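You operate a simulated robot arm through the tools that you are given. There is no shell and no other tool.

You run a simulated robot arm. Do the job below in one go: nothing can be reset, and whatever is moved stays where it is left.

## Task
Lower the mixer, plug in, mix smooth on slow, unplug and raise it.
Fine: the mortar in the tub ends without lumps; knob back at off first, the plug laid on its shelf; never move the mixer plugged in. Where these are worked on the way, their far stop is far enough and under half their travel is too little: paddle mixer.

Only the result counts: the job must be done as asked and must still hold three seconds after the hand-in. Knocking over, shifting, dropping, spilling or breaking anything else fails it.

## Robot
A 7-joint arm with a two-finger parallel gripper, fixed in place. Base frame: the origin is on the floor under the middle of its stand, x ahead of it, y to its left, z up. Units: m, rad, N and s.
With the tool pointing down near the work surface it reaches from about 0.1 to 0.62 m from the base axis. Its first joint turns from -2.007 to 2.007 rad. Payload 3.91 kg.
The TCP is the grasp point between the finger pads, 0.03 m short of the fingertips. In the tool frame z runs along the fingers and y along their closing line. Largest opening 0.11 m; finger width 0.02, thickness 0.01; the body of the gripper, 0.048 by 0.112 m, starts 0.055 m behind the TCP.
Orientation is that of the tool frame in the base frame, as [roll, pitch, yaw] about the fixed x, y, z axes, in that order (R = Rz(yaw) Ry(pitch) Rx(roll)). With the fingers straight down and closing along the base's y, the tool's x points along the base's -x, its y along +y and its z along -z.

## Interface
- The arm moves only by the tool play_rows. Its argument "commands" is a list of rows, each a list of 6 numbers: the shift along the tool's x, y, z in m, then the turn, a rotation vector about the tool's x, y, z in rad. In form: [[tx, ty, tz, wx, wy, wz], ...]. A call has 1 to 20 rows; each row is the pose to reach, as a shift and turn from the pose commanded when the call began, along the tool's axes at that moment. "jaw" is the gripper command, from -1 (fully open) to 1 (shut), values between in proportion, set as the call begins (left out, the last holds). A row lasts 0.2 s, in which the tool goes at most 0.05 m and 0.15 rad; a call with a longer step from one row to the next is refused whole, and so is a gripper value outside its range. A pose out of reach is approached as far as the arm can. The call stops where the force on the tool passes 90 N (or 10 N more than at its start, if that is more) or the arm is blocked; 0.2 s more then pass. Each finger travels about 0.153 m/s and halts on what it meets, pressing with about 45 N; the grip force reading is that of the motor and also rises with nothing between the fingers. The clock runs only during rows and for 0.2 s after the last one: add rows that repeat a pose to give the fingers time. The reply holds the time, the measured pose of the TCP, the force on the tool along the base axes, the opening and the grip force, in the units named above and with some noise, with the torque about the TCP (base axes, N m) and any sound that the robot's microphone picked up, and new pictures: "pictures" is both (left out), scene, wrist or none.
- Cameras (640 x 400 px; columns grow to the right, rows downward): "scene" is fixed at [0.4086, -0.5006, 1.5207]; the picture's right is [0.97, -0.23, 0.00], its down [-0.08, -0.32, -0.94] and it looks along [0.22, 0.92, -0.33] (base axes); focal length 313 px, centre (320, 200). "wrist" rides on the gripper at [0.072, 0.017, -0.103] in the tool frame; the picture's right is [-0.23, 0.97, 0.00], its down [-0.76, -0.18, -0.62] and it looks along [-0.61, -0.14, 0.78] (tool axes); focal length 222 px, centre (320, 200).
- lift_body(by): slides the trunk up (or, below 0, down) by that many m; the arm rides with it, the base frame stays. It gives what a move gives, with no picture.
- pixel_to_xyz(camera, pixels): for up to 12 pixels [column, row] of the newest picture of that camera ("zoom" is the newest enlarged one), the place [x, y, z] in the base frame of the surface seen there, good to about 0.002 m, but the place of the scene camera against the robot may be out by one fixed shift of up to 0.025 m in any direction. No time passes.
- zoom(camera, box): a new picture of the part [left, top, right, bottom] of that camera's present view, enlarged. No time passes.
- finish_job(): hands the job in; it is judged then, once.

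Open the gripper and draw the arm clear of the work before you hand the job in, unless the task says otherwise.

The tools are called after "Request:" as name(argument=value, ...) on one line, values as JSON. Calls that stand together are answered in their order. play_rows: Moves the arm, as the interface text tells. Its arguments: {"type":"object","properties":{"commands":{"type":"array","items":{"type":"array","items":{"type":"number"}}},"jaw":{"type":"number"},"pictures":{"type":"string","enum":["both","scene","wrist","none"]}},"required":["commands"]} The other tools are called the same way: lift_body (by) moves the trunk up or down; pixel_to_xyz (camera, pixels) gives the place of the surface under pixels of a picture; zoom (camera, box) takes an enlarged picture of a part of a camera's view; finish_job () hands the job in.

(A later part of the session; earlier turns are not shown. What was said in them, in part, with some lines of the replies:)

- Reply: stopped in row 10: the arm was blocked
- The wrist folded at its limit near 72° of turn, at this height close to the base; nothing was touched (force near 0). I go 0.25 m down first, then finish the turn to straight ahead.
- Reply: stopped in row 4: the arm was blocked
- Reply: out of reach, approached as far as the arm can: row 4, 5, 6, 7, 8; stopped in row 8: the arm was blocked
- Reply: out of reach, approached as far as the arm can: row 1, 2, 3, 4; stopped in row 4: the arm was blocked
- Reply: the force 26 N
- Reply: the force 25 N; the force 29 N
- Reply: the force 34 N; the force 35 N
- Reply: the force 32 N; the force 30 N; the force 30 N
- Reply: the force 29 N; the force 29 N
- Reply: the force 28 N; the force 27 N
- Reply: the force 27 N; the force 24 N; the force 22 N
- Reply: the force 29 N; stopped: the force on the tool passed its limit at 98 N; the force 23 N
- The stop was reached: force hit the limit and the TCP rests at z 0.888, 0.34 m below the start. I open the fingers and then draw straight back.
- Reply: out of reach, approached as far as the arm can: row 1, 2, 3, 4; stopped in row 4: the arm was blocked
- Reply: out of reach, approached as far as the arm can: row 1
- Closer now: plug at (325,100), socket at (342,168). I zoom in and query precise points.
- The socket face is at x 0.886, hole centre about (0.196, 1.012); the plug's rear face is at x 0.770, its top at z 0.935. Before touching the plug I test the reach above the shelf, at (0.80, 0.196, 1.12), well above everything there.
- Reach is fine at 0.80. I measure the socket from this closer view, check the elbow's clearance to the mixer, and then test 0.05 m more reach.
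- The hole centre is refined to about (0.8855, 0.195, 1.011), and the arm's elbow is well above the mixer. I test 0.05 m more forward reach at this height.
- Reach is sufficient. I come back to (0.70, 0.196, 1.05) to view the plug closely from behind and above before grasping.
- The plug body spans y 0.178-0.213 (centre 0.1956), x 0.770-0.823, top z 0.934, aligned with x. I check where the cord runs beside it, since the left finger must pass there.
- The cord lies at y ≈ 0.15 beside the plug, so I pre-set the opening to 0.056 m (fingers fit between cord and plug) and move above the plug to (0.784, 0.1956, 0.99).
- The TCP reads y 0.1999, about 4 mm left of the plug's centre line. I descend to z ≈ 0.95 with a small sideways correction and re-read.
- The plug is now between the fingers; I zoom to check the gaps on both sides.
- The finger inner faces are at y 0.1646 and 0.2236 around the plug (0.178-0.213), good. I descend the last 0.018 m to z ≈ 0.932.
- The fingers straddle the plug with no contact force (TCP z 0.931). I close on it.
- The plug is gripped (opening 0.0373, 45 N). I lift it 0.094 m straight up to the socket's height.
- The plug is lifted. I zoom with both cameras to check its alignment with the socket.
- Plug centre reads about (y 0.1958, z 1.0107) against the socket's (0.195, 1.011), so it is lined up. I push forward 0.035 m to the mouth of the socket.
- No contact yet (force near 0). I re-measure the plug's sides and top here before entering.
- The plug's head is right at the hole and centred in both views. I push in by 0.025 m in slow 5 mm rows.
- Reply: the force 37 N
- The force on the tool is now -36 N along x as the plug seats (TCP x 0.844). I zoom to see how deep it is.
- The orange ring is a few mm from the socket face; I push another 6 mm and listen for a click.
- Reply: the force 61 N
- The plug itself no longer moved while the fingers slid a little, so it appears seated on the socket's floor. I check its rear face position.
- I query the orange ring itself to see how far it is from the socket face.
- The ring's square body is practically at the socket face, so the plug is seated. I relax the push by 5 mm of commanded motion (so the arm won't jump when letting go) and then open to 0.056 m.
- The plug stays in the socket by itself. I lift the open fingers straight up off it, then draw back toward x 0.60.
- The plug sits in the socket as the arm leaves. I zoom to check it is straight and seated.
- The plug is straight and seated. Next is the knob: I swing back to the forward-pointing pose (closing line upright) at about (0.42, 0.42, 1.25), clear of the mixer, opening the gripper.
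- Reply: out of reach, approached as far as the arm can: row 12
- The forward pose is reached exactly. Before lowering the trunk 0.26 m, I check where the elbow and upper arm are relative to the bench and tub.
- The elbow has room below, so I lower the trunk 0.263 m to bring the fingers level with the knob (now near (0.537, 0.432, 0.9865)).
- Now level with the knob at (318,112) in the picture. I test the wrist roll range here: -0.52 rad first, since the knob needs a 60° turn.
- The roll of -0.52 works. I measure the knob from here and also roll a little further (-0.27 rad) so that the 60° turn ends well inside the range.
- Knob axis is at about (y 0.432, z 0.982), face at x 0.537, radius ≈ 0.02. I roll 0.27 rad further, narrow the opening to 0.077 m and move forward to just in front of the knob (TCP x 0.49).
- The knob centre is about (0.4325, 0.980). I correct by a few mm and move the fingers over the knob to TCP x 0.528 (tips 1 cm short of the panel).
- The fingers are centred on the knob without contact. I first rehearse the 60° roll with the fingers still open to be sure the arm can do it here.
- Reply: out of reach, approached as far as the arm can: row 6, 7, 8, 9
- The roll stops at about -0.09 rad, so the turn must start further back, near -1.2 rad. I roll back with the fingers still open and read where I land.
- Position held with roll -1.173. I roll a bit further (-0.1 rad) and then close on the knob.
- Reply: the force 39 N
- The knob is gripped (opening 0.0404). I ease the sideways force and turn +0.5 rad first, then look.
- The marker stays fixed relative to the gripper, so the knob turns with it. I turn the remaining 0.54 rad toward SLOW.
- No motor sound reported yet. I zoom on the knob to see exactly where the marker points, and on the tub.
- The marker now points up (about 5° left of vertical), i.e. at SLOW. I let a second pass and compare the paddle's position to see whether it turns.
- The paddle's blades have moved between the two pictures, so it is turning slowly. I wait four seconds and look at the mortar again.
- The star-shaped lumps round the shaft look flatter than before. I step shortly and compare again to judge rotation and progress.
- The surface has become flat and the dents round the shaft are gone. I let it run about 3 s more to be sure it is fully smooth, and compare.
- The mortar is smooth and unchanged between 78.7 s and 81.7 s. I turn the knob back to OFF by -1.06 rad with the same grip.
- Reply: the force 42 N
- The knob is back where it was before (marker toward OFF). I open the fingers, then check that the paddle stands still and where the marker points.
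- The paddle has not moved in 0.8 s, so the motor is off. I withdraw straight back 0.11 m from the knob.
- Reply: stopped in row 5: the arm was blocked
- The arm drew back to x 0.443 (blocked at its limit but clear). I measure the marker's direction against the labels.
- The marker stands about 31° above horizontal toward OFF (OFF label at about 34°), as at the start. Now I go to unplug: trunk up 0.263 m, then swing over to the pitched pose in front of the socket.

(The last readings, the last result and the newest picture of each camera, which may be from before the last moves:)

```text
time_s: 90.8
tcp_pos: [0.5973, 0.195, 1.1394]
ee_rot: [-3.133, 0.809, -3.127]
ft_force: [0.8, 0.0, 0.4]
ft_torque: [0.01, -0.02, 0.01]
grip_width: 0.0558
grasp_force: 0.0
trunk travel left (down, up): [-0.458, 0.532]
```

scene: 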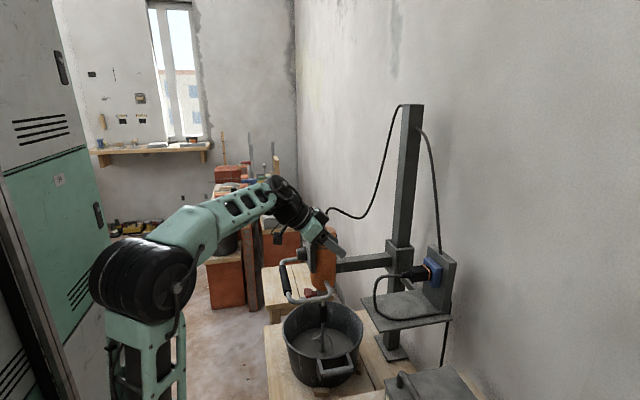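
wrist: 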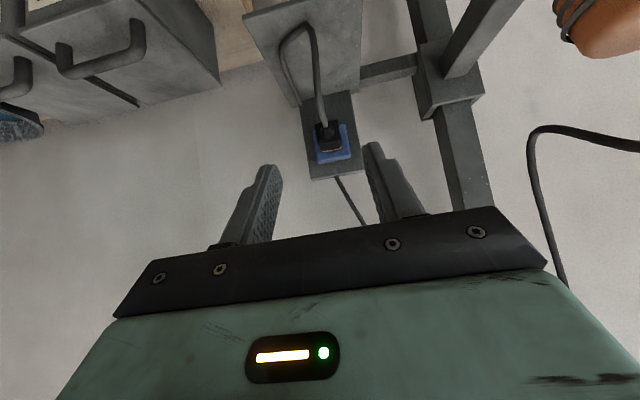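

In front of the socket again at (0.597, 0.195, 1.139). I move to just above the plug (0.8445, 0.195, 1.10), fingers pre-set to 0.056 m.

Request:
play_rows(commands=[[-0.0203, -0.0003, 0.0294, 0, 0, 0], [-0.0406, -0.0005, 0.0589, 0, 0, 0], [-0.0609, -0.0008, 0.0883, 0, 0, 0], [-0.0812, -0.0011, 0.1178, 0, 0, 0], [-0.1015, -0.0014, 0.1472, 0, 0, 0], [-0.1218, -0.0016, 0.1767, 0, 0, 0], [-0.1421, -0.0019, 0.2061, 0, 0, 0], [-0.1421, -0.0019, 0.2061, 0, 0, 0]])

Request:
pixel_to_xyz(camera="wrist", pixels=[[320, 100], [310, 90], [330, 90], [320, 80], [320, 120]])

```text
time_s: 92.6
tcp_pos: [0.8455, 0.1982, 1.0988]
ee_rot: [-3.135, 0.811, -3.13]
ft_force: [-0.4, 0.0, 0.0]
ft_torque: [-0.01, 0.0, 0.02]
grip_width: 0.0562
grasp_force: 0.1
trunk travel left (down, up): [-0.458, 0.532]
```

scene: 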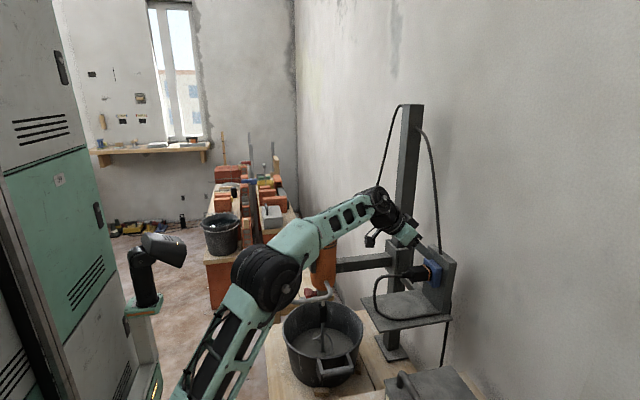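
wrist: 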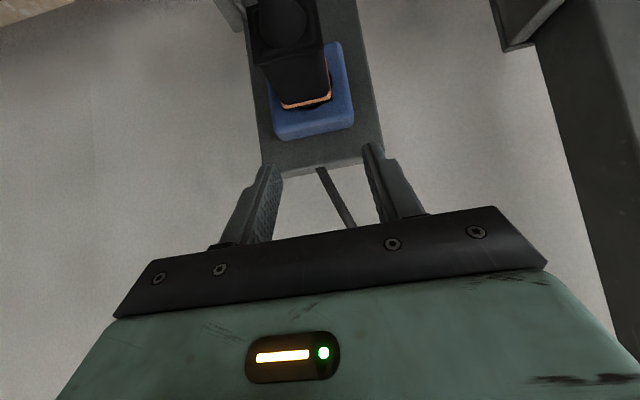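

```text
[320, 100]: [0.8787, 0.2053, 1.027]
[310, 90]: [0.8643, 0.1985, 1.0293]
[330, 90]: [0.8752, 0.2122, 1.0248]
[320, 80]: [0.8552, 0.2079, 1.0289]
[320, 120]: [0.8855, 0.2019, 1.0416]
```

I descend partway (tips near the plug's top) with a 2 mm sideways correction, then verify the gaps.

Request:
play_rows(commands=[[0.015, -0.0018, 0.0143, 0, 0, 0], [0.03, -0.0018, 0.0286, 0, 0, 0], [0.03, -0.0018, 0.0286, 0, 0, 0]], pictures="wrist")

Request:
pixel_to_xyz(camera="wrist", pixels=[[272, 172], [370, 150], [268, 180], [374, 160], [290, 110], [330, 110], [275, 120], [345, 100]])

Request:
zoom(camera="wrist", box=[230, 60, 430, 230])

```text
time_s: 93.4
tcp_pos: [0.8442, 0.1971, 1.06]
ee_rot: [-3.134, 0.81, -3.13]
ft_force: [0.8, -0.3, 0.7]
ft_torque: [-0.04, -0.03, 0.01]
grip_width: 0.0561
grasp_force: 0.0
trunk travel left (down, up): [-0.458, 0.532]
```

wrist: 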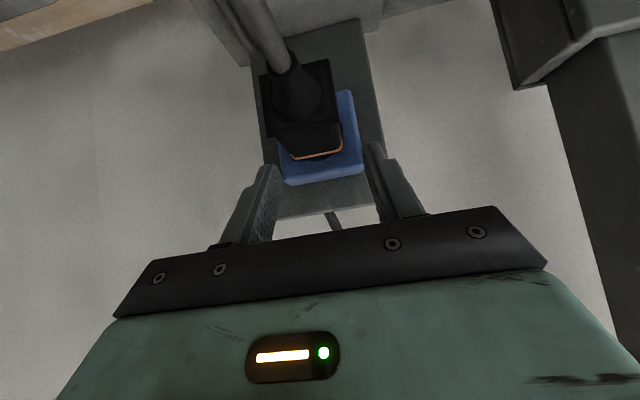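

```text
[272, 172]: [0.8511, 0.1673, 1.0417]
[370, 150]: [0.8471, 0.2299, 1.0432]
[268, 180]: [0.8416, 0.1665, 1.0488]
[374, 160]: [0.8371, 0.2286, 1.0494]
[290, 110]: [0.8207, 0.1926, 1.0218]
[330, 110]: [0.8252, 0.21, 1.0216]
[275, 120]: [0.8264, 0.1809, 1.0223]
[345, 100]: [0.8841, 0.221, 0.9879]
```

```text
2.35 times, centred on (330, 145) of wrist
```

zoom: 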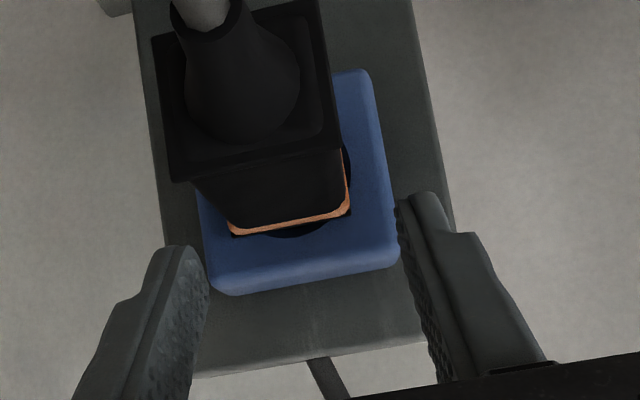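

Finger inner faces at about 0.167 and 0.226 straddle the plug (0.177-0.213). I descend the remaining 0.033 m and then grip.

Request:
play_rows(commands=[[0.0081, -0.001, 0.0077, 0, 0, 0], [0.0162, -0.001, 0.0154, 0, 0, 0], [0.0242, -0.001, 0.0231, 0, 0, 0], [0.0242, -0.001, 0.0231, 0, 0, 0]], pictures="none")

Request:
play_rows(commands=[[0, 0, 0, 0, 0, 0], [0, 0, 0, 0, 0, 0], [0, 0, 0, 0, 0, 0]], jaw=1, pictures="wrist")

```text
time_s: 94.4
tcp_pos: [0.8456, 0.1963, 1.0258]
ee_rot: [-3.132, 0.81, -3.13]
ft_force: [-0.1, 0.0, 0.5]
ft_torque: [0.01, 0.01, 0.0]
grip_width: 0.0562
grasp_force: 0.1
trunk travel left (down, up): [-0.458, 0.532]
```

```text
time_s: 95.2
tcp_pos: [0.8442, 0.1937, 1.0242]
ee_rot: [-3.133, 0.808, -3.132]
ft_force: [-5.1, -8.7, -0.7]
ft_torque: [-0.03, 0.07, -0.77]
grip_width: 0.0374
grasp_force: 45.0
trunk travel left (down, up): [-0.458, 0.532]
```

wrist: 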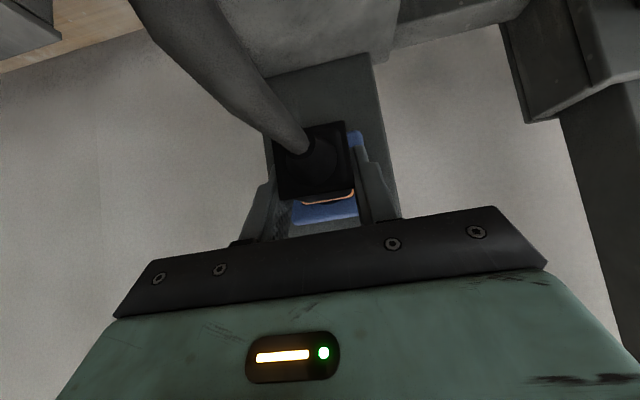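

The plug is gripped again. I pull straight back along -x by 0.058 m.

Request:
play_rows(commands=[[0.0034, 0, -0.0036, 0, 0, 0], [0.0069, 0, -0.0072, 0, 0, 0], [0.0138, 0, -0.0145, 0, 0, 0], [0.0207, 0, -0.0217, 0, 0, 0], [0.0276, 0, -0.029, 0, 0, 0], [0.0345, 0, -0.0362, 0, 0, 0], [0.04, 0, -0.042, 0, 0, 0], [0.04, 0, -0.042, 0, 0, 0]])

Request:
zoom(camera="scene", box=[360, 230, 470, 320])

Request:
pixel_to_xyz(camera="wrist", pixels=[[278, 150], [346, 140], [285, 185], [347, 175], [320, 194], [335, 192]])

```text
time_s: 97.0
tcp_pos: [0.7859, 0.1936, 1.0237]
ee_rot: [-3.132, 0.809, -3.129]
ft_force: [0.6, -0.1, -0.4]
ft_torque: [0.0, 0.02, 0.01]
grip_width: 0.0374
grasp_force: 45.4
trunk travel left (down, up): [-0.458, 0.532]
```

scene: 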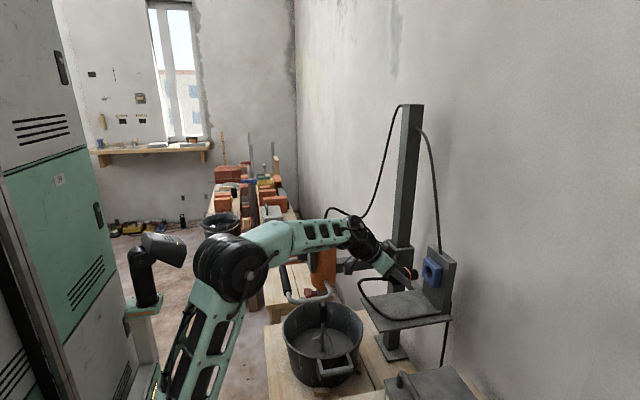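
wrist: 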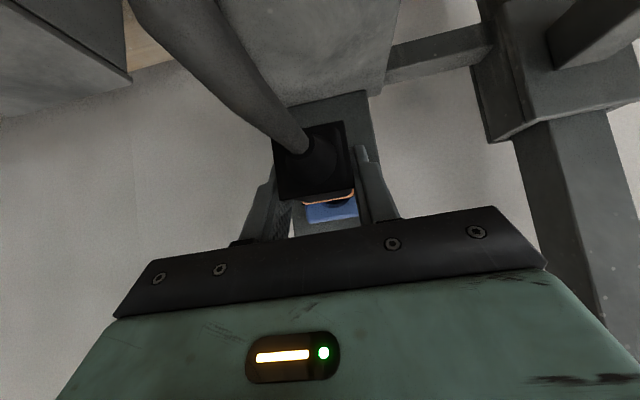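

```text
4.44 times, centred on (415, 275) of scene
```

zoom: 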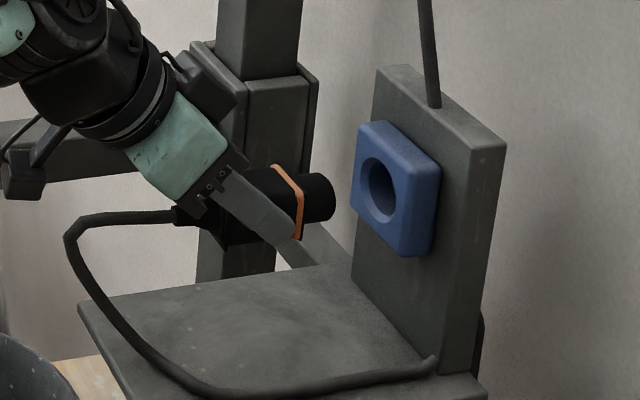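

```text
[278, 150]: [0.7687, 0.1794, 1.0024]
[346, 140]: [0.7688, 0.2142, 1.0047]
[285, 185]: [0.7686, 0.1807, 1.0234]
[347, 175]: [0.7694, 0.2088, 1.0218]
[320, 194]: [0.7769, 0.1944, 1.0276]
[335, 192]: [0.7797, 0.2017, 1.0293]
```

The plug is out and back over its resting place (rear x 0.769, top z 1.028). I lower it 0.088 m toward the shelf, leaving a few mm.

Request:
play_rows(commands=[[0.0127, 0.0001, 0.0121, 0, 0, 0], [0.0255, 0.0002, 0.0243, 0, 0, 0], [0.0382, 0.0003, 0.0364, 0, 0, 0], [0.051, 0.0004, 0.0486, 0, 0, 0], [0.0637, 0.0005, 0.0607, 0, 0, 0], [0.0637, 0.0005, 0.0607, 0, 0, 0]])

Request:
zoom(camera="scene", box=[360, 260, 450, 330])

Request:
pixel_to_xyz(camera="wrist", pixels=[[278, 150], [346, 140], [285, 185], [347, 175], [320, 194], [335, 192], [400, 150]])

```text
time_s: 98.4
tcp_pos: [0.7887, 0.1947, 0.9354]
ee_rot: [-3.132, 0.808, -3.129]
ft_force: [1.1, -0.6, -0.2]
ft_torque: [-0.01, 0.05, 0.0]
grip_width: 0.0378
grasp_force: 45.0
trunk travel left (down, up): [-0.458, 0.532]
```

scene: 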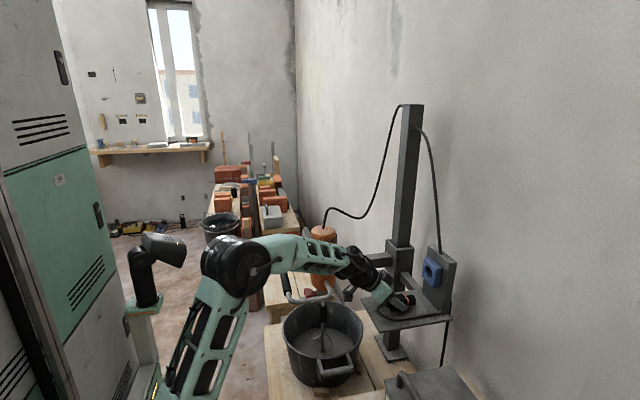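
wrist: 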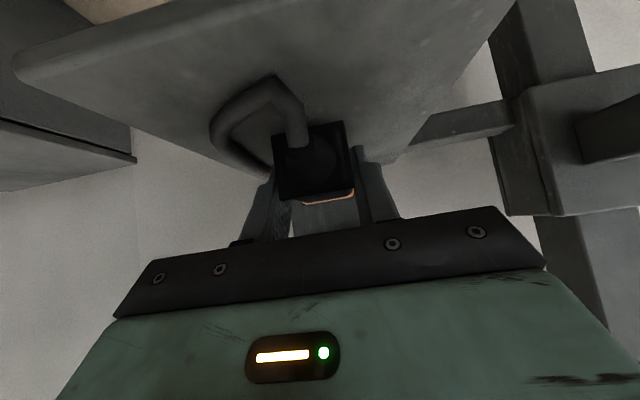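

```text
5.71 times, centred on (405, 295) of scene
```

zoom: 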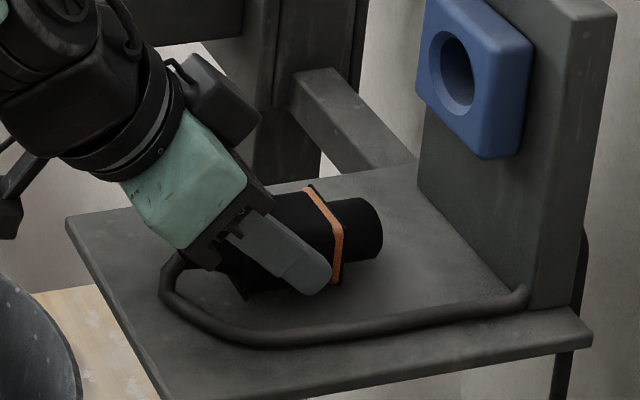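

```text
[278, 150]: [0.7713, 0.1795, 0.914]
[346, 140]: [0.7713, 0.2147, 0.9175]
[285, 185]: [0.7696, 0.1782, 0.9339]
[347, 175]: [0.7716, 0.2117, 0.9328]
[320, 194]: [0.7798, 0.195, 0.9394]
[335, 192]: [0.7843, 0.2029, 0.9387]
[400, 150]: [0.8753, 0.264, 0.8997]
```

The plug's top is at 0.939, about 5 mm above its resting height. I lower 4 mm, then in 1 mm rows while watching the force.

Request:
play_rows(commands=[[0.0015, 0, 0.0014, 0, 0, 0], [0.0029, 0, 0.0028, 0, 0, 0], [0.0036, 0, 0.0035, 0, 0, 0], [0.0036, 0, 0.0035, 0, 0, 0]], pictures="wrist")

Request:
pixel_to_xyz(camera="wrist", pixels=[[320, 194], [335, 192], [325, 195], [400, 150], [312, 196]])

```text
time_s: 99.4
tcp_pos: [0.7869, 0.1937, 0.9303]
ee_rot: [-3.132, 0.811, -3.13]
ft_force: [-0.3, 0.5, -0.8]
ft_torque: [0.0, 0.02, -0.01]
grip_width: 0.0373
grasp_force: 44.9
trunk travel left (down, up): [-0.458, 0.532]
```

wrist: 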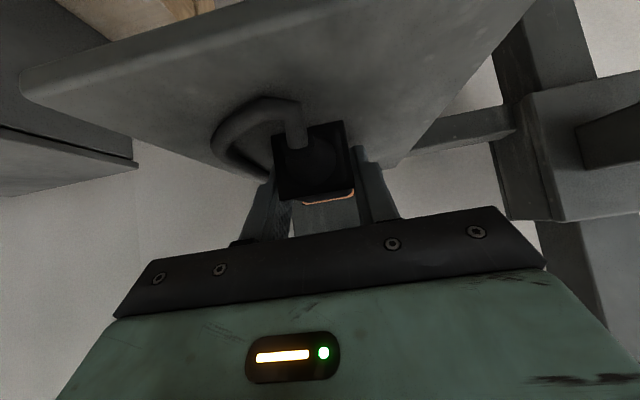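

```text
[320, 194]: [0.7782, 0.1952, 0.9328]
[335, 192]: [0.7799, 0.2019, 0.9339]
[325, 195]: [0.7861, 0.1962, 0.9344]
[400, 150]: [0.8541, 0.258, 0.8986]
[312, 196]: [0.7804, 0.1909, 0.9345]
```

The plug's top now reads 0.934, its original resting height, with no force yet. I press 1 mm more to find contact.

Request:
play_rows(commands=[[0.0007, 0, 0.0007, 0, 0, 0], [0.0007, 0, 0.0007, 0, 0, 0]], pictures="none")

```text
time_s: 100.0
tcp_pos: [0.7881, 0.1935, 0.9301]
ee_rot: [-3.134, 0.808, -3.129]
ft_force: [0.6, 0.2, 0.9]
ft_torque: [0.02, -0.03, 0.02]
grip_width: 0.0375
grasp_force: 44.9
trunk travel left (down, up): [-0.458, 0.532]
```

Contact is within about a millimetre, so I open the fingers to 0.056 m to lay the plug down.

Request:
play_rows(commands=[[0, 0, 0, 0, 0, 0], [0, 0, 0, 0, 0, 0], [0, 0, 0, 0, 0, 0]], jaw=-0.02)

Request:
pixel_to_xyz(camera="wrist", pixels=[[320, 194], [335, 192], [325, 195], [312, 196], [278, 150], [346, 140]])

```text
time_s: 100.8
tcp_pos: [0.788, 0.1936, 0.9296]
ee_rot: [-3.134, 0.809, -3.129]
ft_force: [0.3, 0.4, 0.9]
ft_torque: [0.01, 0.01, -0.01]
grip_width: 0.0561
grasp_force: 0.0
trunk travel left (down, up): [-0.458, 0.532]
```

scene: 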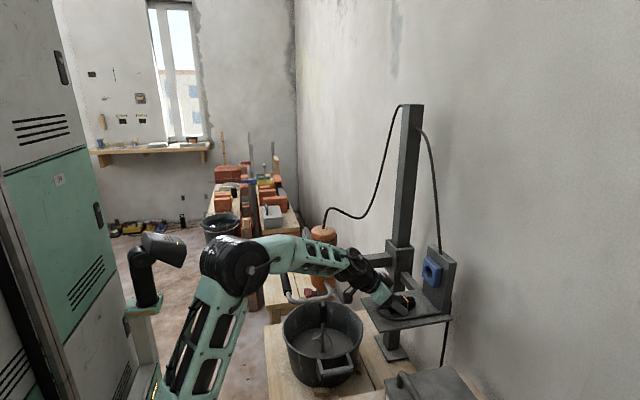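
wrist: 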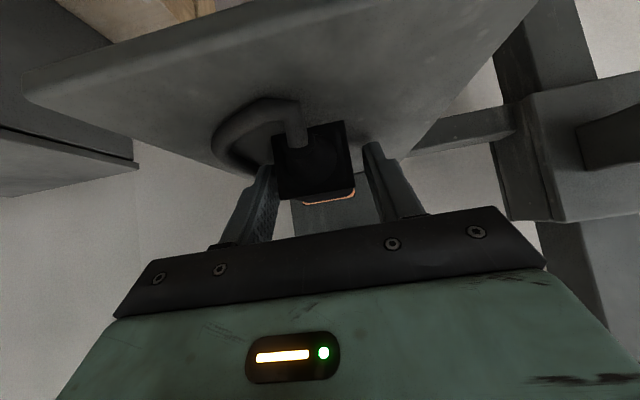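

```text
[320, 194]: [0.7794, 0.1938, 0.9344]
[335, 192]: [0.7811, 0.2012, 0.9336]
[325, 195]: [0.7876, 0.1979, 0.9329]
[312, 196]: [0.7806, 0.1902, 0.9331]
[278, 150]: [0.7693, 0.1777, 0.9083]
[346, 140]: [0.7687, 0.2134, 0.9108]
```

The plug lies on the shelf at its old place (rear x 0.769, top z 0.934). I lift the open fingers straight up and draw back.

Request:
play_rows(commands=[[-0.0163, 0, -0.0155, 0, 0, 0], [-0.0326, 0, -0.0311, 0, 0, 0], [-0.0488, 0, -0.0466, 0, 0, 0], [-0.0651, 0, -0.0621, 0, 0, 0], [-0.058, 0, -0.0986, 0, 0, 0], [-0.0508, 0, -0.1351, 0, 0, 0], [-0.0437, 0, -0.1716, 0, 0, 0], [-0.0366, 0, -0.208, 0, 0, 0], [-0.0294, 0, -0.2445, 0, 0, 0], [-0.0223, 0, -0.281, 0, 0, 0], [-0.0223, 0, -0.281, 0, 0, 0]])

Request:
zoom(camera="scene", box=[340, 230, 480, 340])

Request:
zoom(camera="wrist", box=[260, 10, 390, 190])

```text
time_s: 103.2
tcp_pos: [0.5989, 0.1956, 1.1383]
ee_rot: [-3.134, 0.81, -3.129]
ft_force: [0.4, -0.2, 0.2]
ft_torque: [0.02, -0.01, 0.02]
grip_width: 0.0559
grasp_force: 0.1
trunk travel left (down, up): [-0.458, 0.532]
```

scene: 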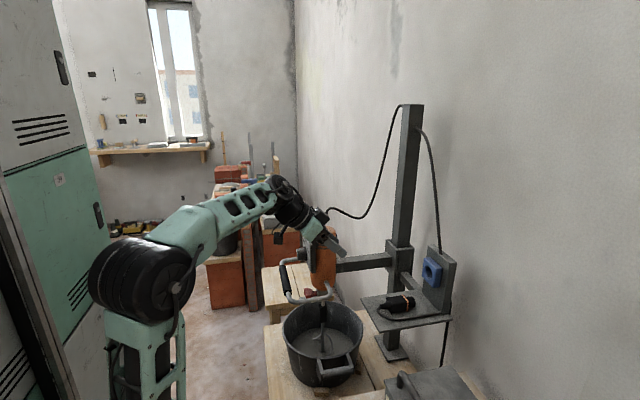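
wrist: 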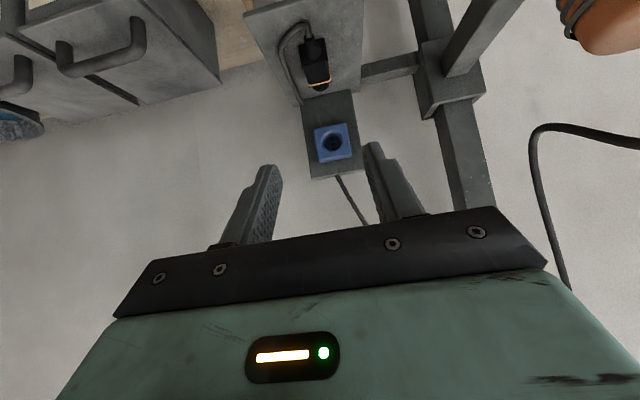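

```text
3.64 times, centred on (410, 285) of scene
```

zoom: 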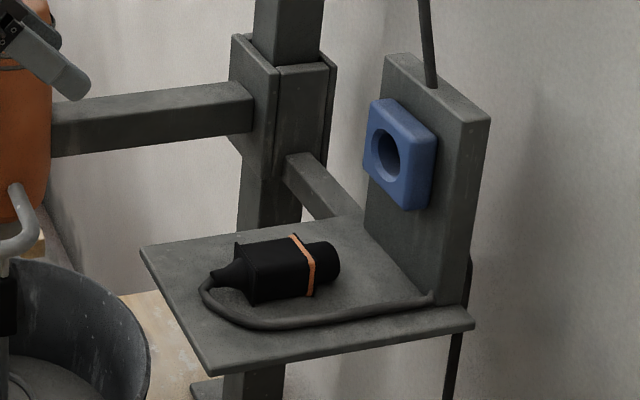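

```text
2.22 times, centred on (325, 100) of wrist
```

zoom: 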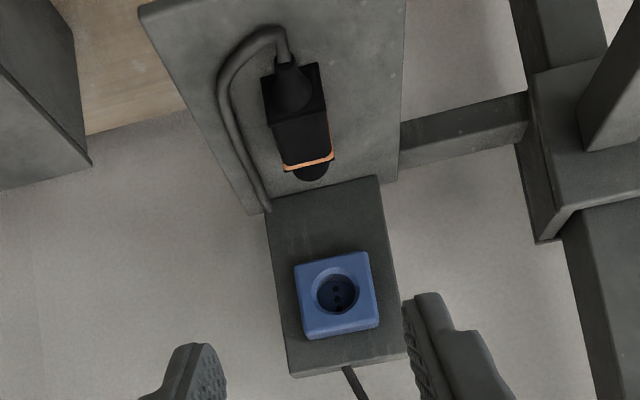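

The plug rests as it did at the start and the socket is empty. Next I go back to the grip bar to raise the mixer: swing to the forward-pointing pose at (0.42, 0.42, 1.25).

Request:
play_rows(commands=[[0.0031, 0.0175, -0.0159, -0.0455, -0.0461, 0.115], [0.0062, 0.0351, -0.0318, -0.091, -0.0922, 0.23], [0.0093, 0.0526, -0.0476, -0.1366, -0.1383, 0.3451], [0.0125, 0.0702, -0.0635, -0.1821, -0.1844, 0.4601], [0.0156, 0.0877, -0.0794, -0.2276, -0.2305, 0.5751], [0.0187, 0.1053, -0.0953, -0.2731, -0.2766, 0.6901], [0.0218, 0.1228, -0.1111, -0.3187, -0.3227, 0.8052], [0.0249, 0.1404, -0.127, -0.3642, -0.3688, 0.9202], [0.028, 0.1579, -0.1429, -0.4097, -0.4149, 1.0352], [0.0312, 0.1755, -0.1588, -0.4552, -0.461, 1.1502], [0.0343, 0.193, -0.1746, -0.5008, -0.5071, 1.2653], [0.0374, 0.2106, -0.1905, -0.5463, -0.5532, 1.3803], [0.0405, 0.2281, -0.2064, -0.5918, -0.5993, 1.4953], [0.0405, 0.2281, -0.2064, -0.5918, -0.5993, 1.4953]], jaw=-1)

```text
time_s: 106.2
tcp_pos: [0.4201, 0.4187, 1.2525]
ee_rot: [1.572, -0.002, 1.568]
ft_force: [-0.7, -0.9, 1.0]
ft_torque: [0.02, -0.01, 0.04]
grip_width: 0.1101
grasp_force: 0.1
trunk travel left (down, up): [-0.458, 0.532]
```

scene: 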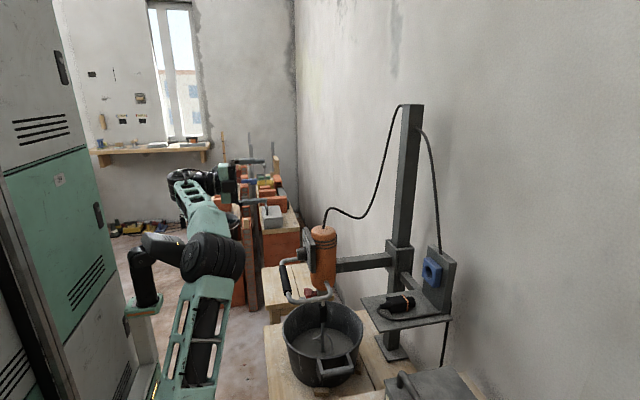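
wrist: 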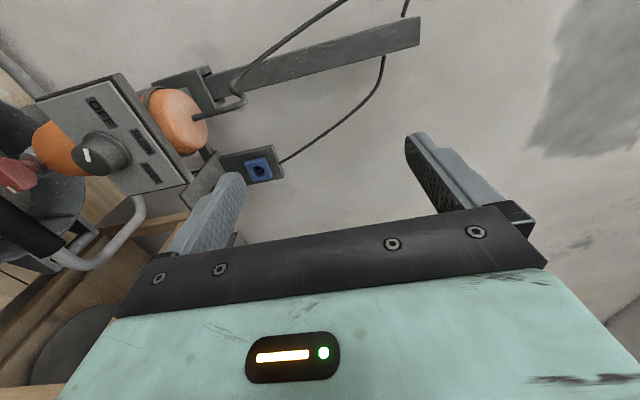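

The pose is reached. Before lowering the trunk 0.36 m I check the bench's position against the elbow with both cameras.

Request:
pixel_to_xyz(camera="wrist", pixels=[[20, 340], [60, 310], [100, 280], [100, 350], [30, 390], [120, 240], [15, 290], [5, 385], [160, 225], [45, 240]])

Request:
pixel_to_xyz(camera="scene", pixels=[[215, 255], [240, 255], [210, 280], [225, 300], [195, 370], [180, 390], [215, 240], [190, 255], [400, 395], [440, 375]])

```text
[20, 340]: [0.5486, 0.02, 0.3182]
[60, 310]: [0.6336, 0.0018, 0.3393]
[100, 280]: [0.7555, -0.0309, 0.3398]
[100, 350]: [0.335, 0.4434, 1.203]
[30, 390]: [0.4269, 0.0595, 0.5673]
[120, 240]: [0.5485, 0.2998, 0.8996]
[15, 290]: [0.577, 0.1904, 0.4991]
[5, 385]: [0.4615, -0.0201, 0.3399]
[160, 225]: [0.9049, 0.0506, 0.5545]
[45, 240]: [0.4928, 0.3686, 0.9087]
```

```text
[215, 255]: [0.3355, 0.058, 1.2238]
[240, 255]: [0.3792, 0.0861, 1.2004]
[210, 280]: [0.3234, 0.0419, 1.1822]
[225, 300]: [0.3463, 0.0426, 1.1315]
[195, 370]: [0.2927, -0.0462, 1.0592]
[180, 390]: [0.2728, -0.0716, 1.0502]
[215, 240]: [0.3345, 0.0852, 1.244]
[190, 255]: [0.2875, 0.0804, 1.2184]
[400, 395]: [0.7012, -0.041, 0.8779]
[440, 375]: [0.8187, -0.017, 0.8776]
```

The elbow stays at x below 0.39 while the bench parts begin at about x 0.43, so there is room. I lower the trunk in two steps to bring the fingers level with the bar at z 0.888.

Request:
lift_body(by=-0.2)

Request:
lift_body(by=-0.162)

Request:
play_rows(commands=[[0, 0, 0, 0, 0, 0]])

```text
time_s: 108.4
tcp_pos: [0.4195, 0.4193, 1.0521]
ee_rot: [1.571, 0.0, 1.57]
ft_force: [-0.1, 0.3, 0.1]
ft_torque: [0.02, -0.01, -0.01]
grip_width: 0.11
grasp_force: 0.0
trunk travel left (down, up): [-0.258, 0.732]
```

```text
time_s: 110.2
tcp_pos: [0.4206, 0.4189, 0.8908]
ee_rot: [1.569, -0.002, 1.57]
ft_force: [0.5, -0.4, -0.6]
ft_torque: [-0.01, -0.02, 0.03]
grip_width: 0.1099
grasp_force: 0.1
trunk travel left (down, up): [-0.096, 0.894]
```

```text
time_s: 110.6
tcp_pos: [0.4182, 0.4191, 0.8905]
ee_rot: [1.572, -0.001, 1.571]
ft_force: [0.5, -0.3, -0.3]
ft_torque: [0.0, -0.02, 0.04]
grip_width: 0.11
grasp_force: 0.0
trunk travel left (down, up): [-0.096, 0.894]
```

scene: 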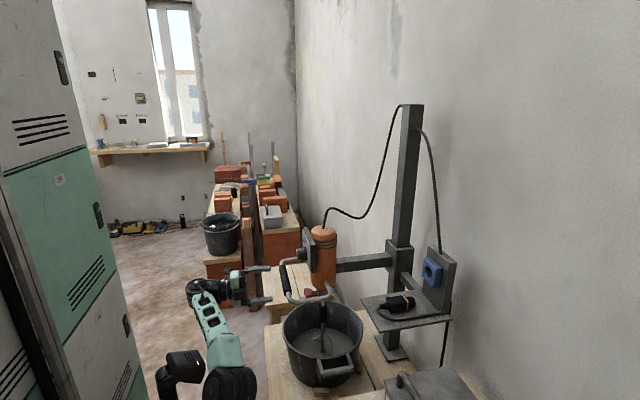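
wrist: 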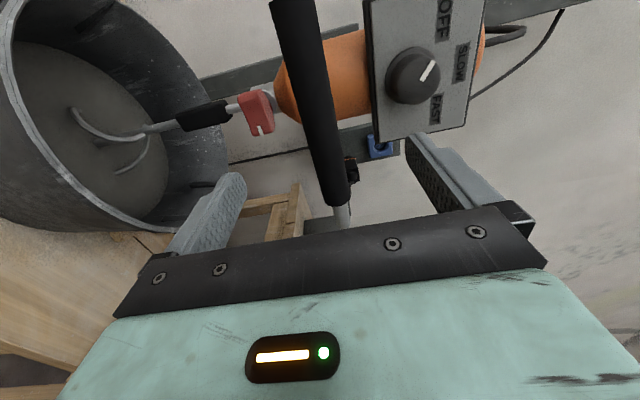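

The bar lies between the fingers at (310,110). I measure its height from here, and the knob marker once more.

Request:
pixel_to_xyz(camera="wrist", pixels=[[315, 110], [300, 50], [330, 180], [300, 110], [328, 110], [425, 77], [432, 66]])

Request:
zoom(camera="wrist", box=[360, 0, 500, 150])

```text
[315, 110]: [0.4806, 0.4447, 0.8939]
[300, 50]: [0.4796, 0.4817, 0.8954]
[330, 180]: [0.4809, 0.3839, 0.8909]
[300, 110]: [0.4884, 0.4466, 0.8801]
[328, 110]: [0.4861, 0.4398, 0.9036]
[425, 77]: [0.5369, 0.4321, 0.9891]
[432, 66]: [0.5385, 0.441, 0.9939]
```

```text
2.67 times, centred on (430, 75) of wrist
```

zoom: 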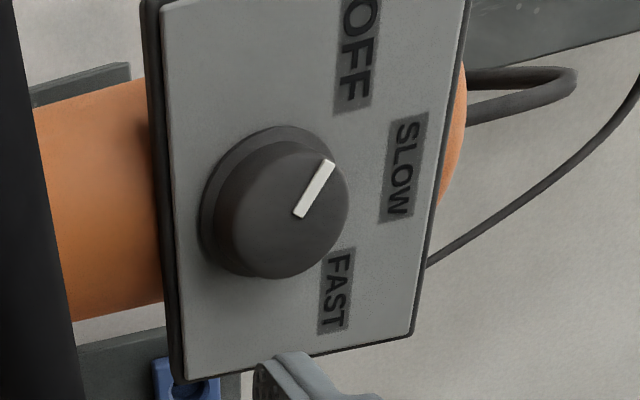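

The bar's centre is at z 0.892, x ≈ 0.495. I move forward 0.074 m around it.

Request:
play_rows(commands=[[0, 0.0015, 0.025, 0, 0, 0], [0, 0.0015, 0.05, 0, 0, 0], [0, 0.0015, 0.074, 0, 0, 0], [0, 0.0015, 0.074, 0, 0, 0]], jaw=-1)

```text
time_s: 111.6
tcp_pos: [0.4924, 0.4209, 0.8927]
ee_rot: [1.57, 0.0, 1.571]
ft_force: [0.2, 0.3, -1.0]
ft_torque: [0.03, -0.01, 0.02]
grip_width: 0.1098
grasp_force: 0.0
trunk travel left (down, up): [-0.096, 0.894]
```

scene: 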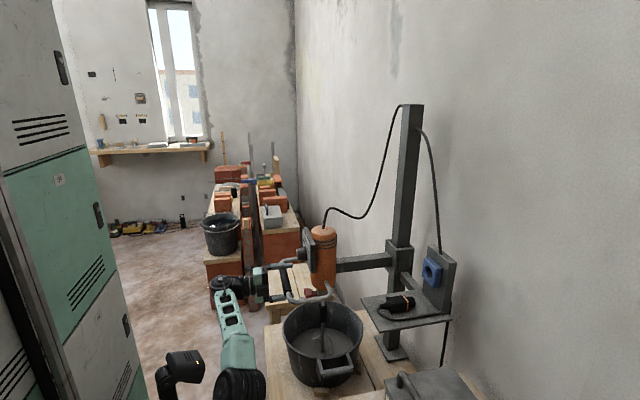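
wrist: 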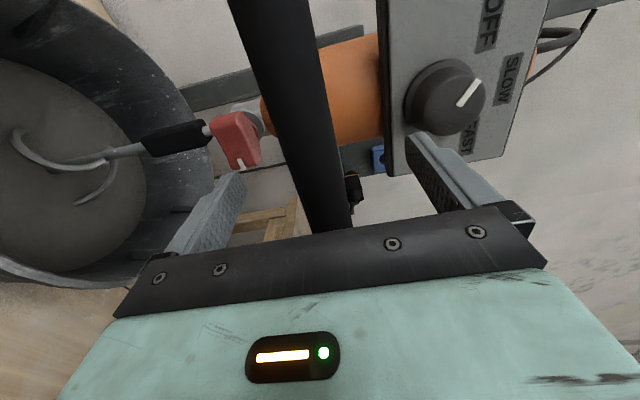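

The fingers are around the bar, centred at z 0.8927. I close on it.

Request:
play_rows(commands=[[0, 0, 0, 0, 0, 0], [0, 0, 0, 0, 0, 0], [0, 0, 0, 0, 0, 0], [0, 0, 0, 0, 0, 0]], jaw=1, pictures="none")

```text
time_s: 112.6
tcp_pos: [0.493, 0.4222, 0.892]
ee_rot: [1.572, 0.002, 1.572]
ft_force: [2.6, 3.4, 1.9]
ft_torque: [0.08, -0.04, 0.51]
grip_width: 0.028
grasp_force: 44.5
trunk travel left (down, up): [-0.096, 0.894]
```

Gripped (0.028, small forces). I raise the trunk 0.1 m and check that the mixer follows.

Request:
lift_body(by=0.1)

Request:
play_rows(commands=[[0, 0, 0, 0, 0, 0]], pictures="scene")

```text
time_s: 114.0
tcp_pos: [0.4915, 0.42, 0.9939]
ee_rot: [1.569, 0.001, 1.572]
ft_force: [-9.8, 8.8, 4.5]
ft_torque: [-0.38, 0.36, -0.6]
grip_width: 0.028
grasp_force: 44.6
trunk travel left (down, up): [-0.196, 0.794]
```

```text
time_s: 114.4
tcp_pos: [0.4922, 0.4202, 0.9933]
ee_rot: [1.568, 0.0, 1.571]
ft_force: [-9.2, 7.2, 5.7]
ft_torque: [-0.27, -0.52, 0.41]
grip_width: 0.028
grasp_force: 44.9
trunk travel left (down, up): [-0.196, 0.794]
```

scene: 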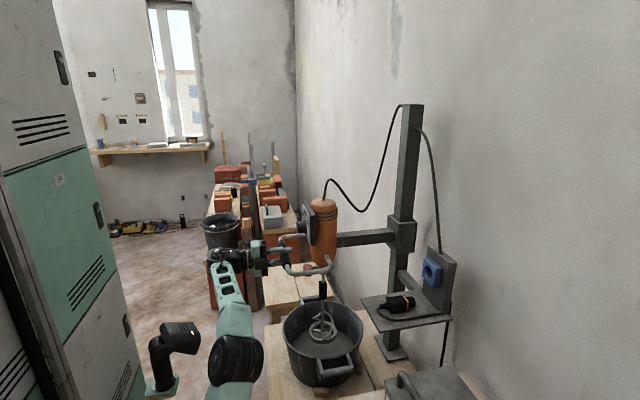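

The mixer follows smoothly and the paddle leaves the mortar. I continue raising by 0.1 m steps.

Request:
lift_body(by=0.1)

Request:
lift_body(by=0.09)

Request:
play_rows(commands=[[0, 0, 0, 0, 0, 0]], pictures="scene")

```text
time_s: 115.7
tcp_pos: [0.4931, 0.4206, 1.0931]
ee_rot: [1.569, 0.001, 1.571]
ft_force: [-8.1, 10.1, 4.2]
ft_torque: [-0.28, 0.49, -0.77]
grip_width: 0.0281
grasp_force: 45.0
trunk travel left (down, up): [-0.296, 0.694]
```

```text
time_s: 117.0
tcp_pos: [0.4923, 0.4208, 1.1841]
ee_rot: [1.568, -0.001, 1.569]
ft_force: [-6.5, 8.8, 5.1]
ft_torque: [-0.25, 0.55, -0.33]
grip_width: 0.028
grasp_force: 45.0
trunk travel left (down, up): [-0.386, 0.604]
```

```text
time_s: 117.3
tcp_pos: [0.4926, 0.4214, 1.1826]
ee_rot: [1.568, 0.0, 1.571]
ft_force: [-5.3, 6.9, 4.5]
ft_torque: [-0.25, -0.57, 0.32]
grip_width: 0.0278
grasp_force: 44.6
trunk travel left (down, up): [-0.386, 0.604]
```

scene: 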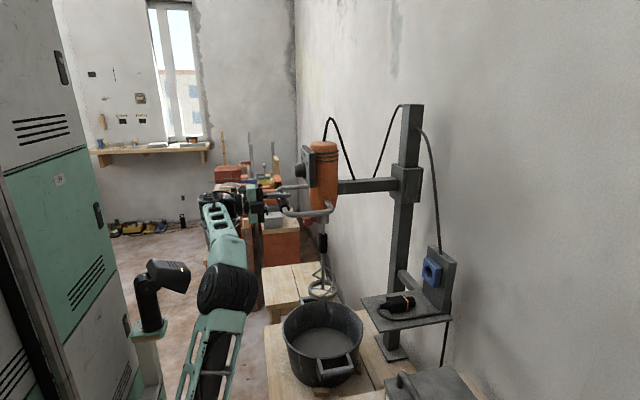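

Raised 0.29 m; the starting height was about z 1.227 at the bar. I raise 0.035 m and then in small steps to the top stop.

Request:
lift_body(by=0.035)

Request:
lift_body(by=0.012)

Request:
play_rows(commands=[[0, 0, 0, 0, 0, 0]], pictures="scene")

```text
time_s: 118.1
tcp_pos: [0.4928, 0.4199, 1.2179]
ee_rot: [1.571, -0.001, 1.571]
ft_force: [-4.4, 8.0, 4.2]
ft_torque: [-0.09, 0.26, -0.59]
grip_width: 0.0279
grasp_force: 44.7
trunk travel left (down, up): [-0.421, 0.569]
```

```text
time_s: 118.7
tcp_pos: [0.4929, 0.4212, 1.2251]
ee_rot: [1.578, 0.005, 1.567]
ft_force: [-19.5, -14.7, -43.2]
ft_torque: [0.83, -0.2, -0.6]
grip_width: 0.0281
grasp_force: 45.2
trunk travel left (down, up): [-0.433, 0.557]
```

```text
time_s: 119.1
tcp_pos: [0.4921, 0.4215, 1.2261]
ee_rot: [1.582, 0.005, 1.569]
ft_force: [-23.1, -19.8, -56.9]
ft_torque: [0.68, -0.51, -0.78]
grip_width: 0.0278
grasp_force: 44.5
trunk travel left (down, up): [-0.433, 0.557]
```

scene: 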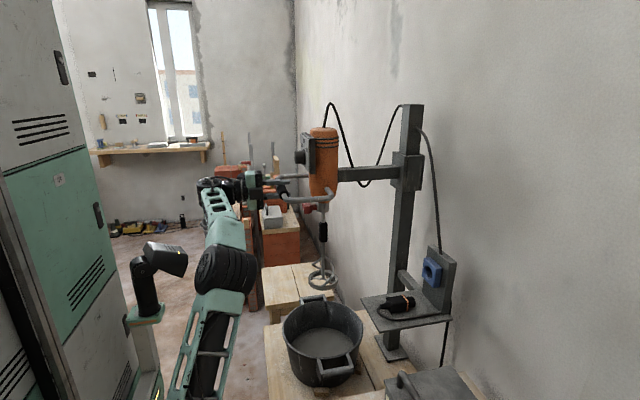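

The top stop is reached: the bar is at z 1.226 (as at the start) and the force jumped to -57 N. I take back 3 mm of trunk to unload the arm, then look before letting go.

Request:
lift_body(by=-0.003)

Request:
play_rows(commands=[[0, 0, 0, 0, 0, 0]], pictures="wrist")

```text
time_s: 119.7
tcp_pos: [0.4927, 0.4208, 1.2256]
ee_rot: [1.574, 0.001, 1.569]
ft_force: [-16.7, -13.3, -41.8]
ft_torque: [0.48, -0.3, -0.29]
grip_width: 0.0281
grasp_force: 45.0
trunk travel left (down, up): [-0.43, 0.56]
```

```text
time_s: 120.1
tcp_pos: [0.4931, 0.4205, 1.2254]
ee_rot: [1.576, 0.001, 1.572]
ft_force: [-15.9, -11.6, -39.5]
ft_torque: [0.41, -0.24, -0.19]
grip_width: 0.0277
grasp_force: 45.4
trunk travel left (down, up): [-0.43, 0.56]
```

wrist: 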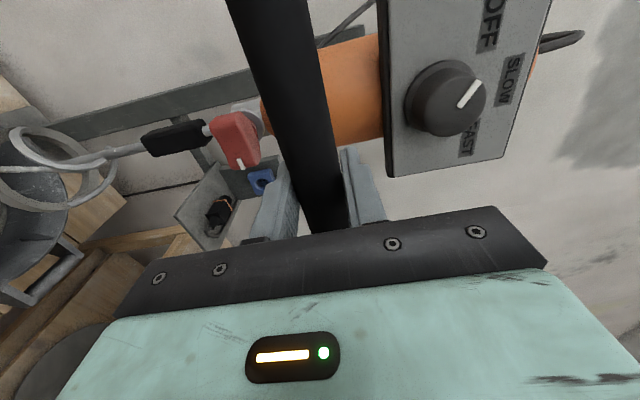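

Still -40 N; I unload another 5 mm, then open the fingers fully.

Request:
lift_body(by=-0.006)

Request:
play_rows(commands=[[0, 0, 0, 0, 0, 0], [0, 0, 0, 0, 0, 0], [0, 0, 0, 0, 0, 0], [0, 0, 0, 0, 0, 0]], jaw=-1)

```text
time_s: 120.6
tcp_pos: [0.4941, 0.4199, 1.2233]
ee_rot: [1.567, -0.003, 1.572]
ft_force: [0.6, 8.4, 5.0]
ft_torque: [-0.53, 0.03, 1.22]
grip_width: 0.0277
grasp_force: 44.8
trunk travel left (down, up): [-0.424, 0.566]
```

```text
time_s: 121.6
tcp_pos: [0.4934, 0.4209, 1.2197]
ee_rot: [1.57, 0.001, 1.57]
ft_force: [-0.4, -0.2, -0.2]
ft_torque: [0.01, 0.01, 0.02]
grip_width: 0.1098
grasp_force: 0.2
trunk travel left (down, up): [-0.424, 0.566]
```

scene: 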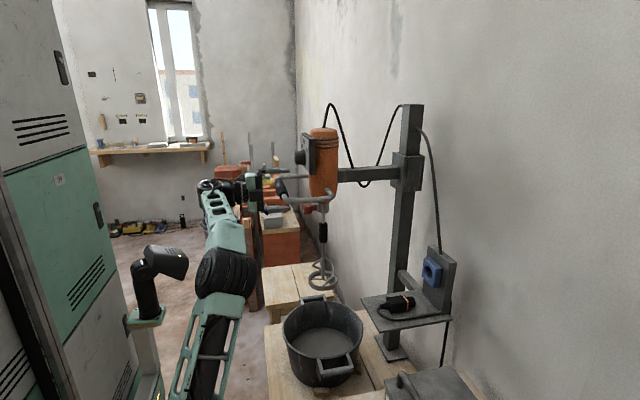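
wrist: 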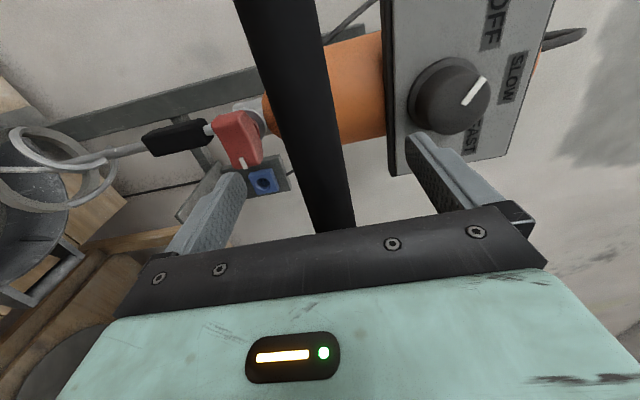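

The mixer stays at the top after release. I draw back 0.1 m from the bar.

Request:
play_rows(commands=[[0, 0, -0.025, 0, 0, 0], [0, 0, -0.05, 0, 0, 0], [0, 0, -0.075, 0, 0, 0], [0, 0, -0.1, 0, 0, 0], [0, 0, -0.1, 0, 0, 0]])

Request:
zoom(camera="scene", box=[270, 280, 380, 395])

Request:
zoom(camera="scene", box=[340, 230, 480, 340])

Request:
zoom(camera="wrist", box=[330, 0, 500, 160])

```text
time_s: 122.8
tcp_pos: [0.3926, 0.4191, 1.2213]
ee_rot: [1.575, -0.001, 1.569]
ft_force: [0.1, -0.1, 0.1]
ft_torque: [0.02, 0.01, 0.0]
grip_width: 0.1102
grasp_force: 0.1
trunk travel left (down, up): [-0.424, 0.566]
```

scene: 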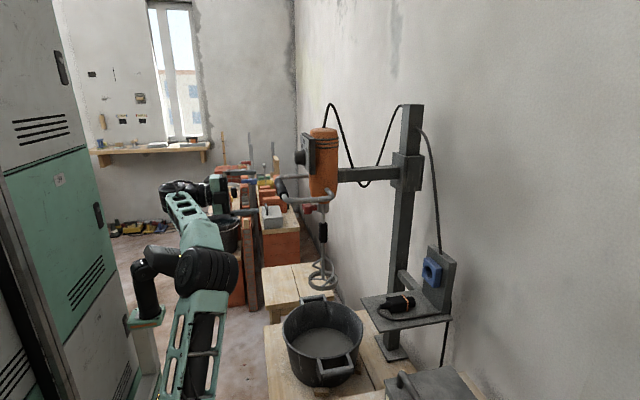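
wrist: 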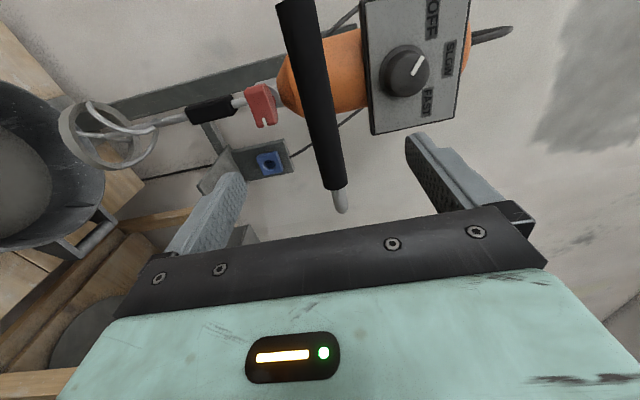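

```text
3.48 times, centred on (325, 338) of scene
```

zoom: 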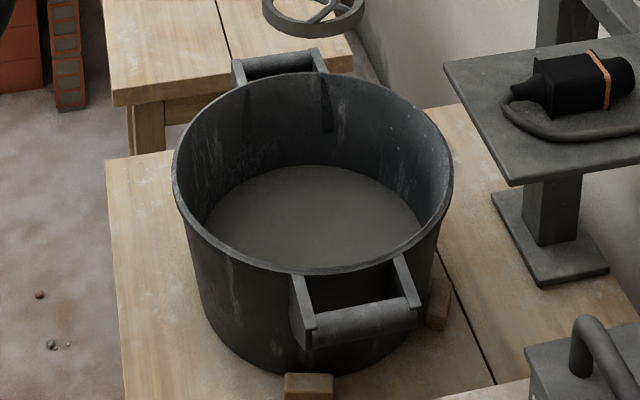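

```text
3.64 times, centred on (410, 285) of scene
```

zoom: 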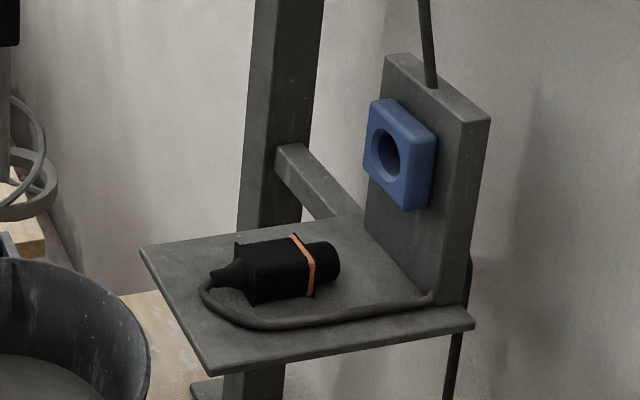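

```text
2.50 times, centred on (415, 80) of wrist
```

zoom: 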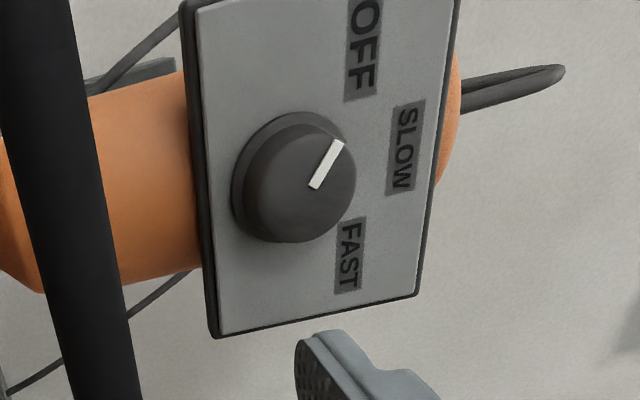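

The mortar is smooth, the plug lies on its shelf, the paddle hangs clear. I measure the knob marker's direction a last time.

Request:
pixel_to_xyz(camera="wrist", pixels=[[412.5, 74.5], [422.3, 57.5], [408, 70], [433, 20], [447, 58], [429, 103]])

```text
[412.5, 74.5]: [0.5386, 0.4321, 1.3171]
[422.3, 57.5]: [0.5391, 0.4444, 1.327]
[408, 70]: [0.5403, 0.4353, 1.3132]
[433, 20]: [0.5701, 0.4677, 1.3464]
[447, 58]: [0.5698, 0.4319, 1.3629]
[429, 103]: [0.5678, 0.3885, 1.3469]
```

The marker reads about 30-38° above horizontal, at OFF within the measuring noise, the same as before the turn. I raise the trunk 0.3 m to bring the arm clear above and in front of the work, then check once more.

Request:
lift_body(by=0.3)

Request:
play_rows(commands=[[0, 0, -0.02, 0, 0, 0], [0, 0, -0.03, 0, 0, 0], [0, 0, -0.03, 0, 0, 0]])

Request:
zoom(camera="scene", box=[260, 90, 460, 215])

Request:
zoom(camera="wrist", box=[120, 40, 280, 190])

```text
time_s: 125.8
tcp_pos: [0.3936, 0.4191, 1.5204]
ee_rot: [1.571, -0.001, 1.57]
ft_force: [0.0, 0.3, -0.8]
ft_torque: [-0.02, 0.01, 0.01]
grip_width: 0.1098
grasp_force: 0.0
trunk travel left (down, up): [-0.724, 0.266]
```

```text
time_s: 126.6
tcp_pos: [0.3635, 0.4197, 1.522]
ee_rot: [1.57, 0.0, 1.57]
ft_force: [0.1, 0.5, 0.2]
ft_torque: [-0.03, -0.02, 0.01]
grip_width: 0.11
grasp_force: 0.1
trunk travel left (down, up): [-0.724, 0.266]
```

scene: 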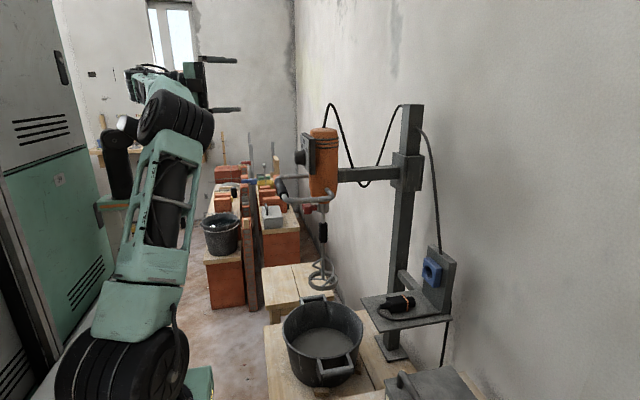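
wrist: 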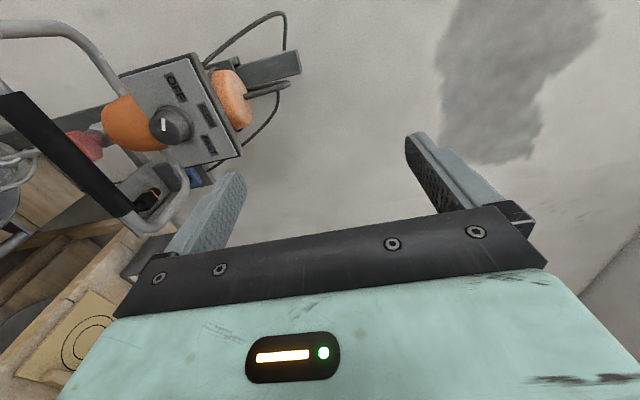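

```text
3.20 times, centred on (360, 152) of scene
```

zoom: 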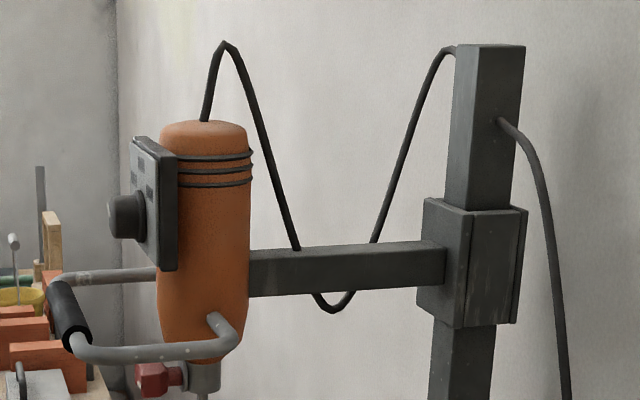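

```text
2.67 times, centred on (200, 115) of wrist
```

zoom: 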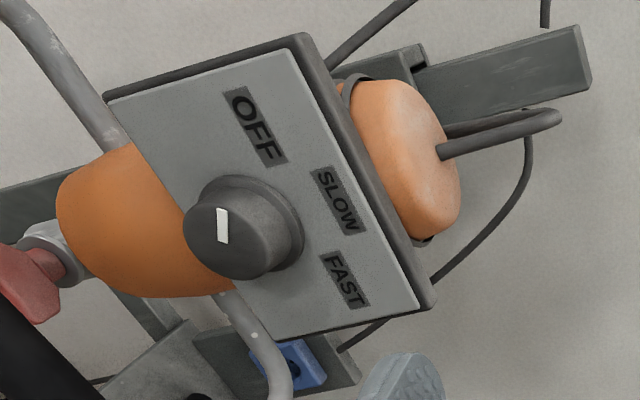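

The picture matches the starting state: the mixer is at the top of its column, the marker is at OFF, the plug lies on its shelf, the socket is empty and the mortar is smooth. The gripper is open and clear of the work, so I hand the job in.

Request:
finish_job()

```text
The job is handed in.
```

The job is finished and handed in: the mortar is smooth, the knob is back at off, the plug is on its shelf and the mixer is raised.

- **Lower:** I lowered the mixer to its bottom stop, about 0.34 m.
- **Mix:** I plugged it in and ran it on slow for about 10 seconds, until the surface was flat and stopped changing.
- **Knob off:** I turned the knob back to off and saw the paddle stand still before touching the plug. The marker points to the same place as at the start, within what the camera can measure.
- **Unplug:** I pulled the plug and laid it where it first lay on its shelf. The mixer was never moved while plugged in.
- **Raise:** I raised the mixer to its top stop, and it held within about 3 mm of it after I let go.

I saw nothing else shifted, spilled or knocked over. The gripper is open and the arm is clear of the work.
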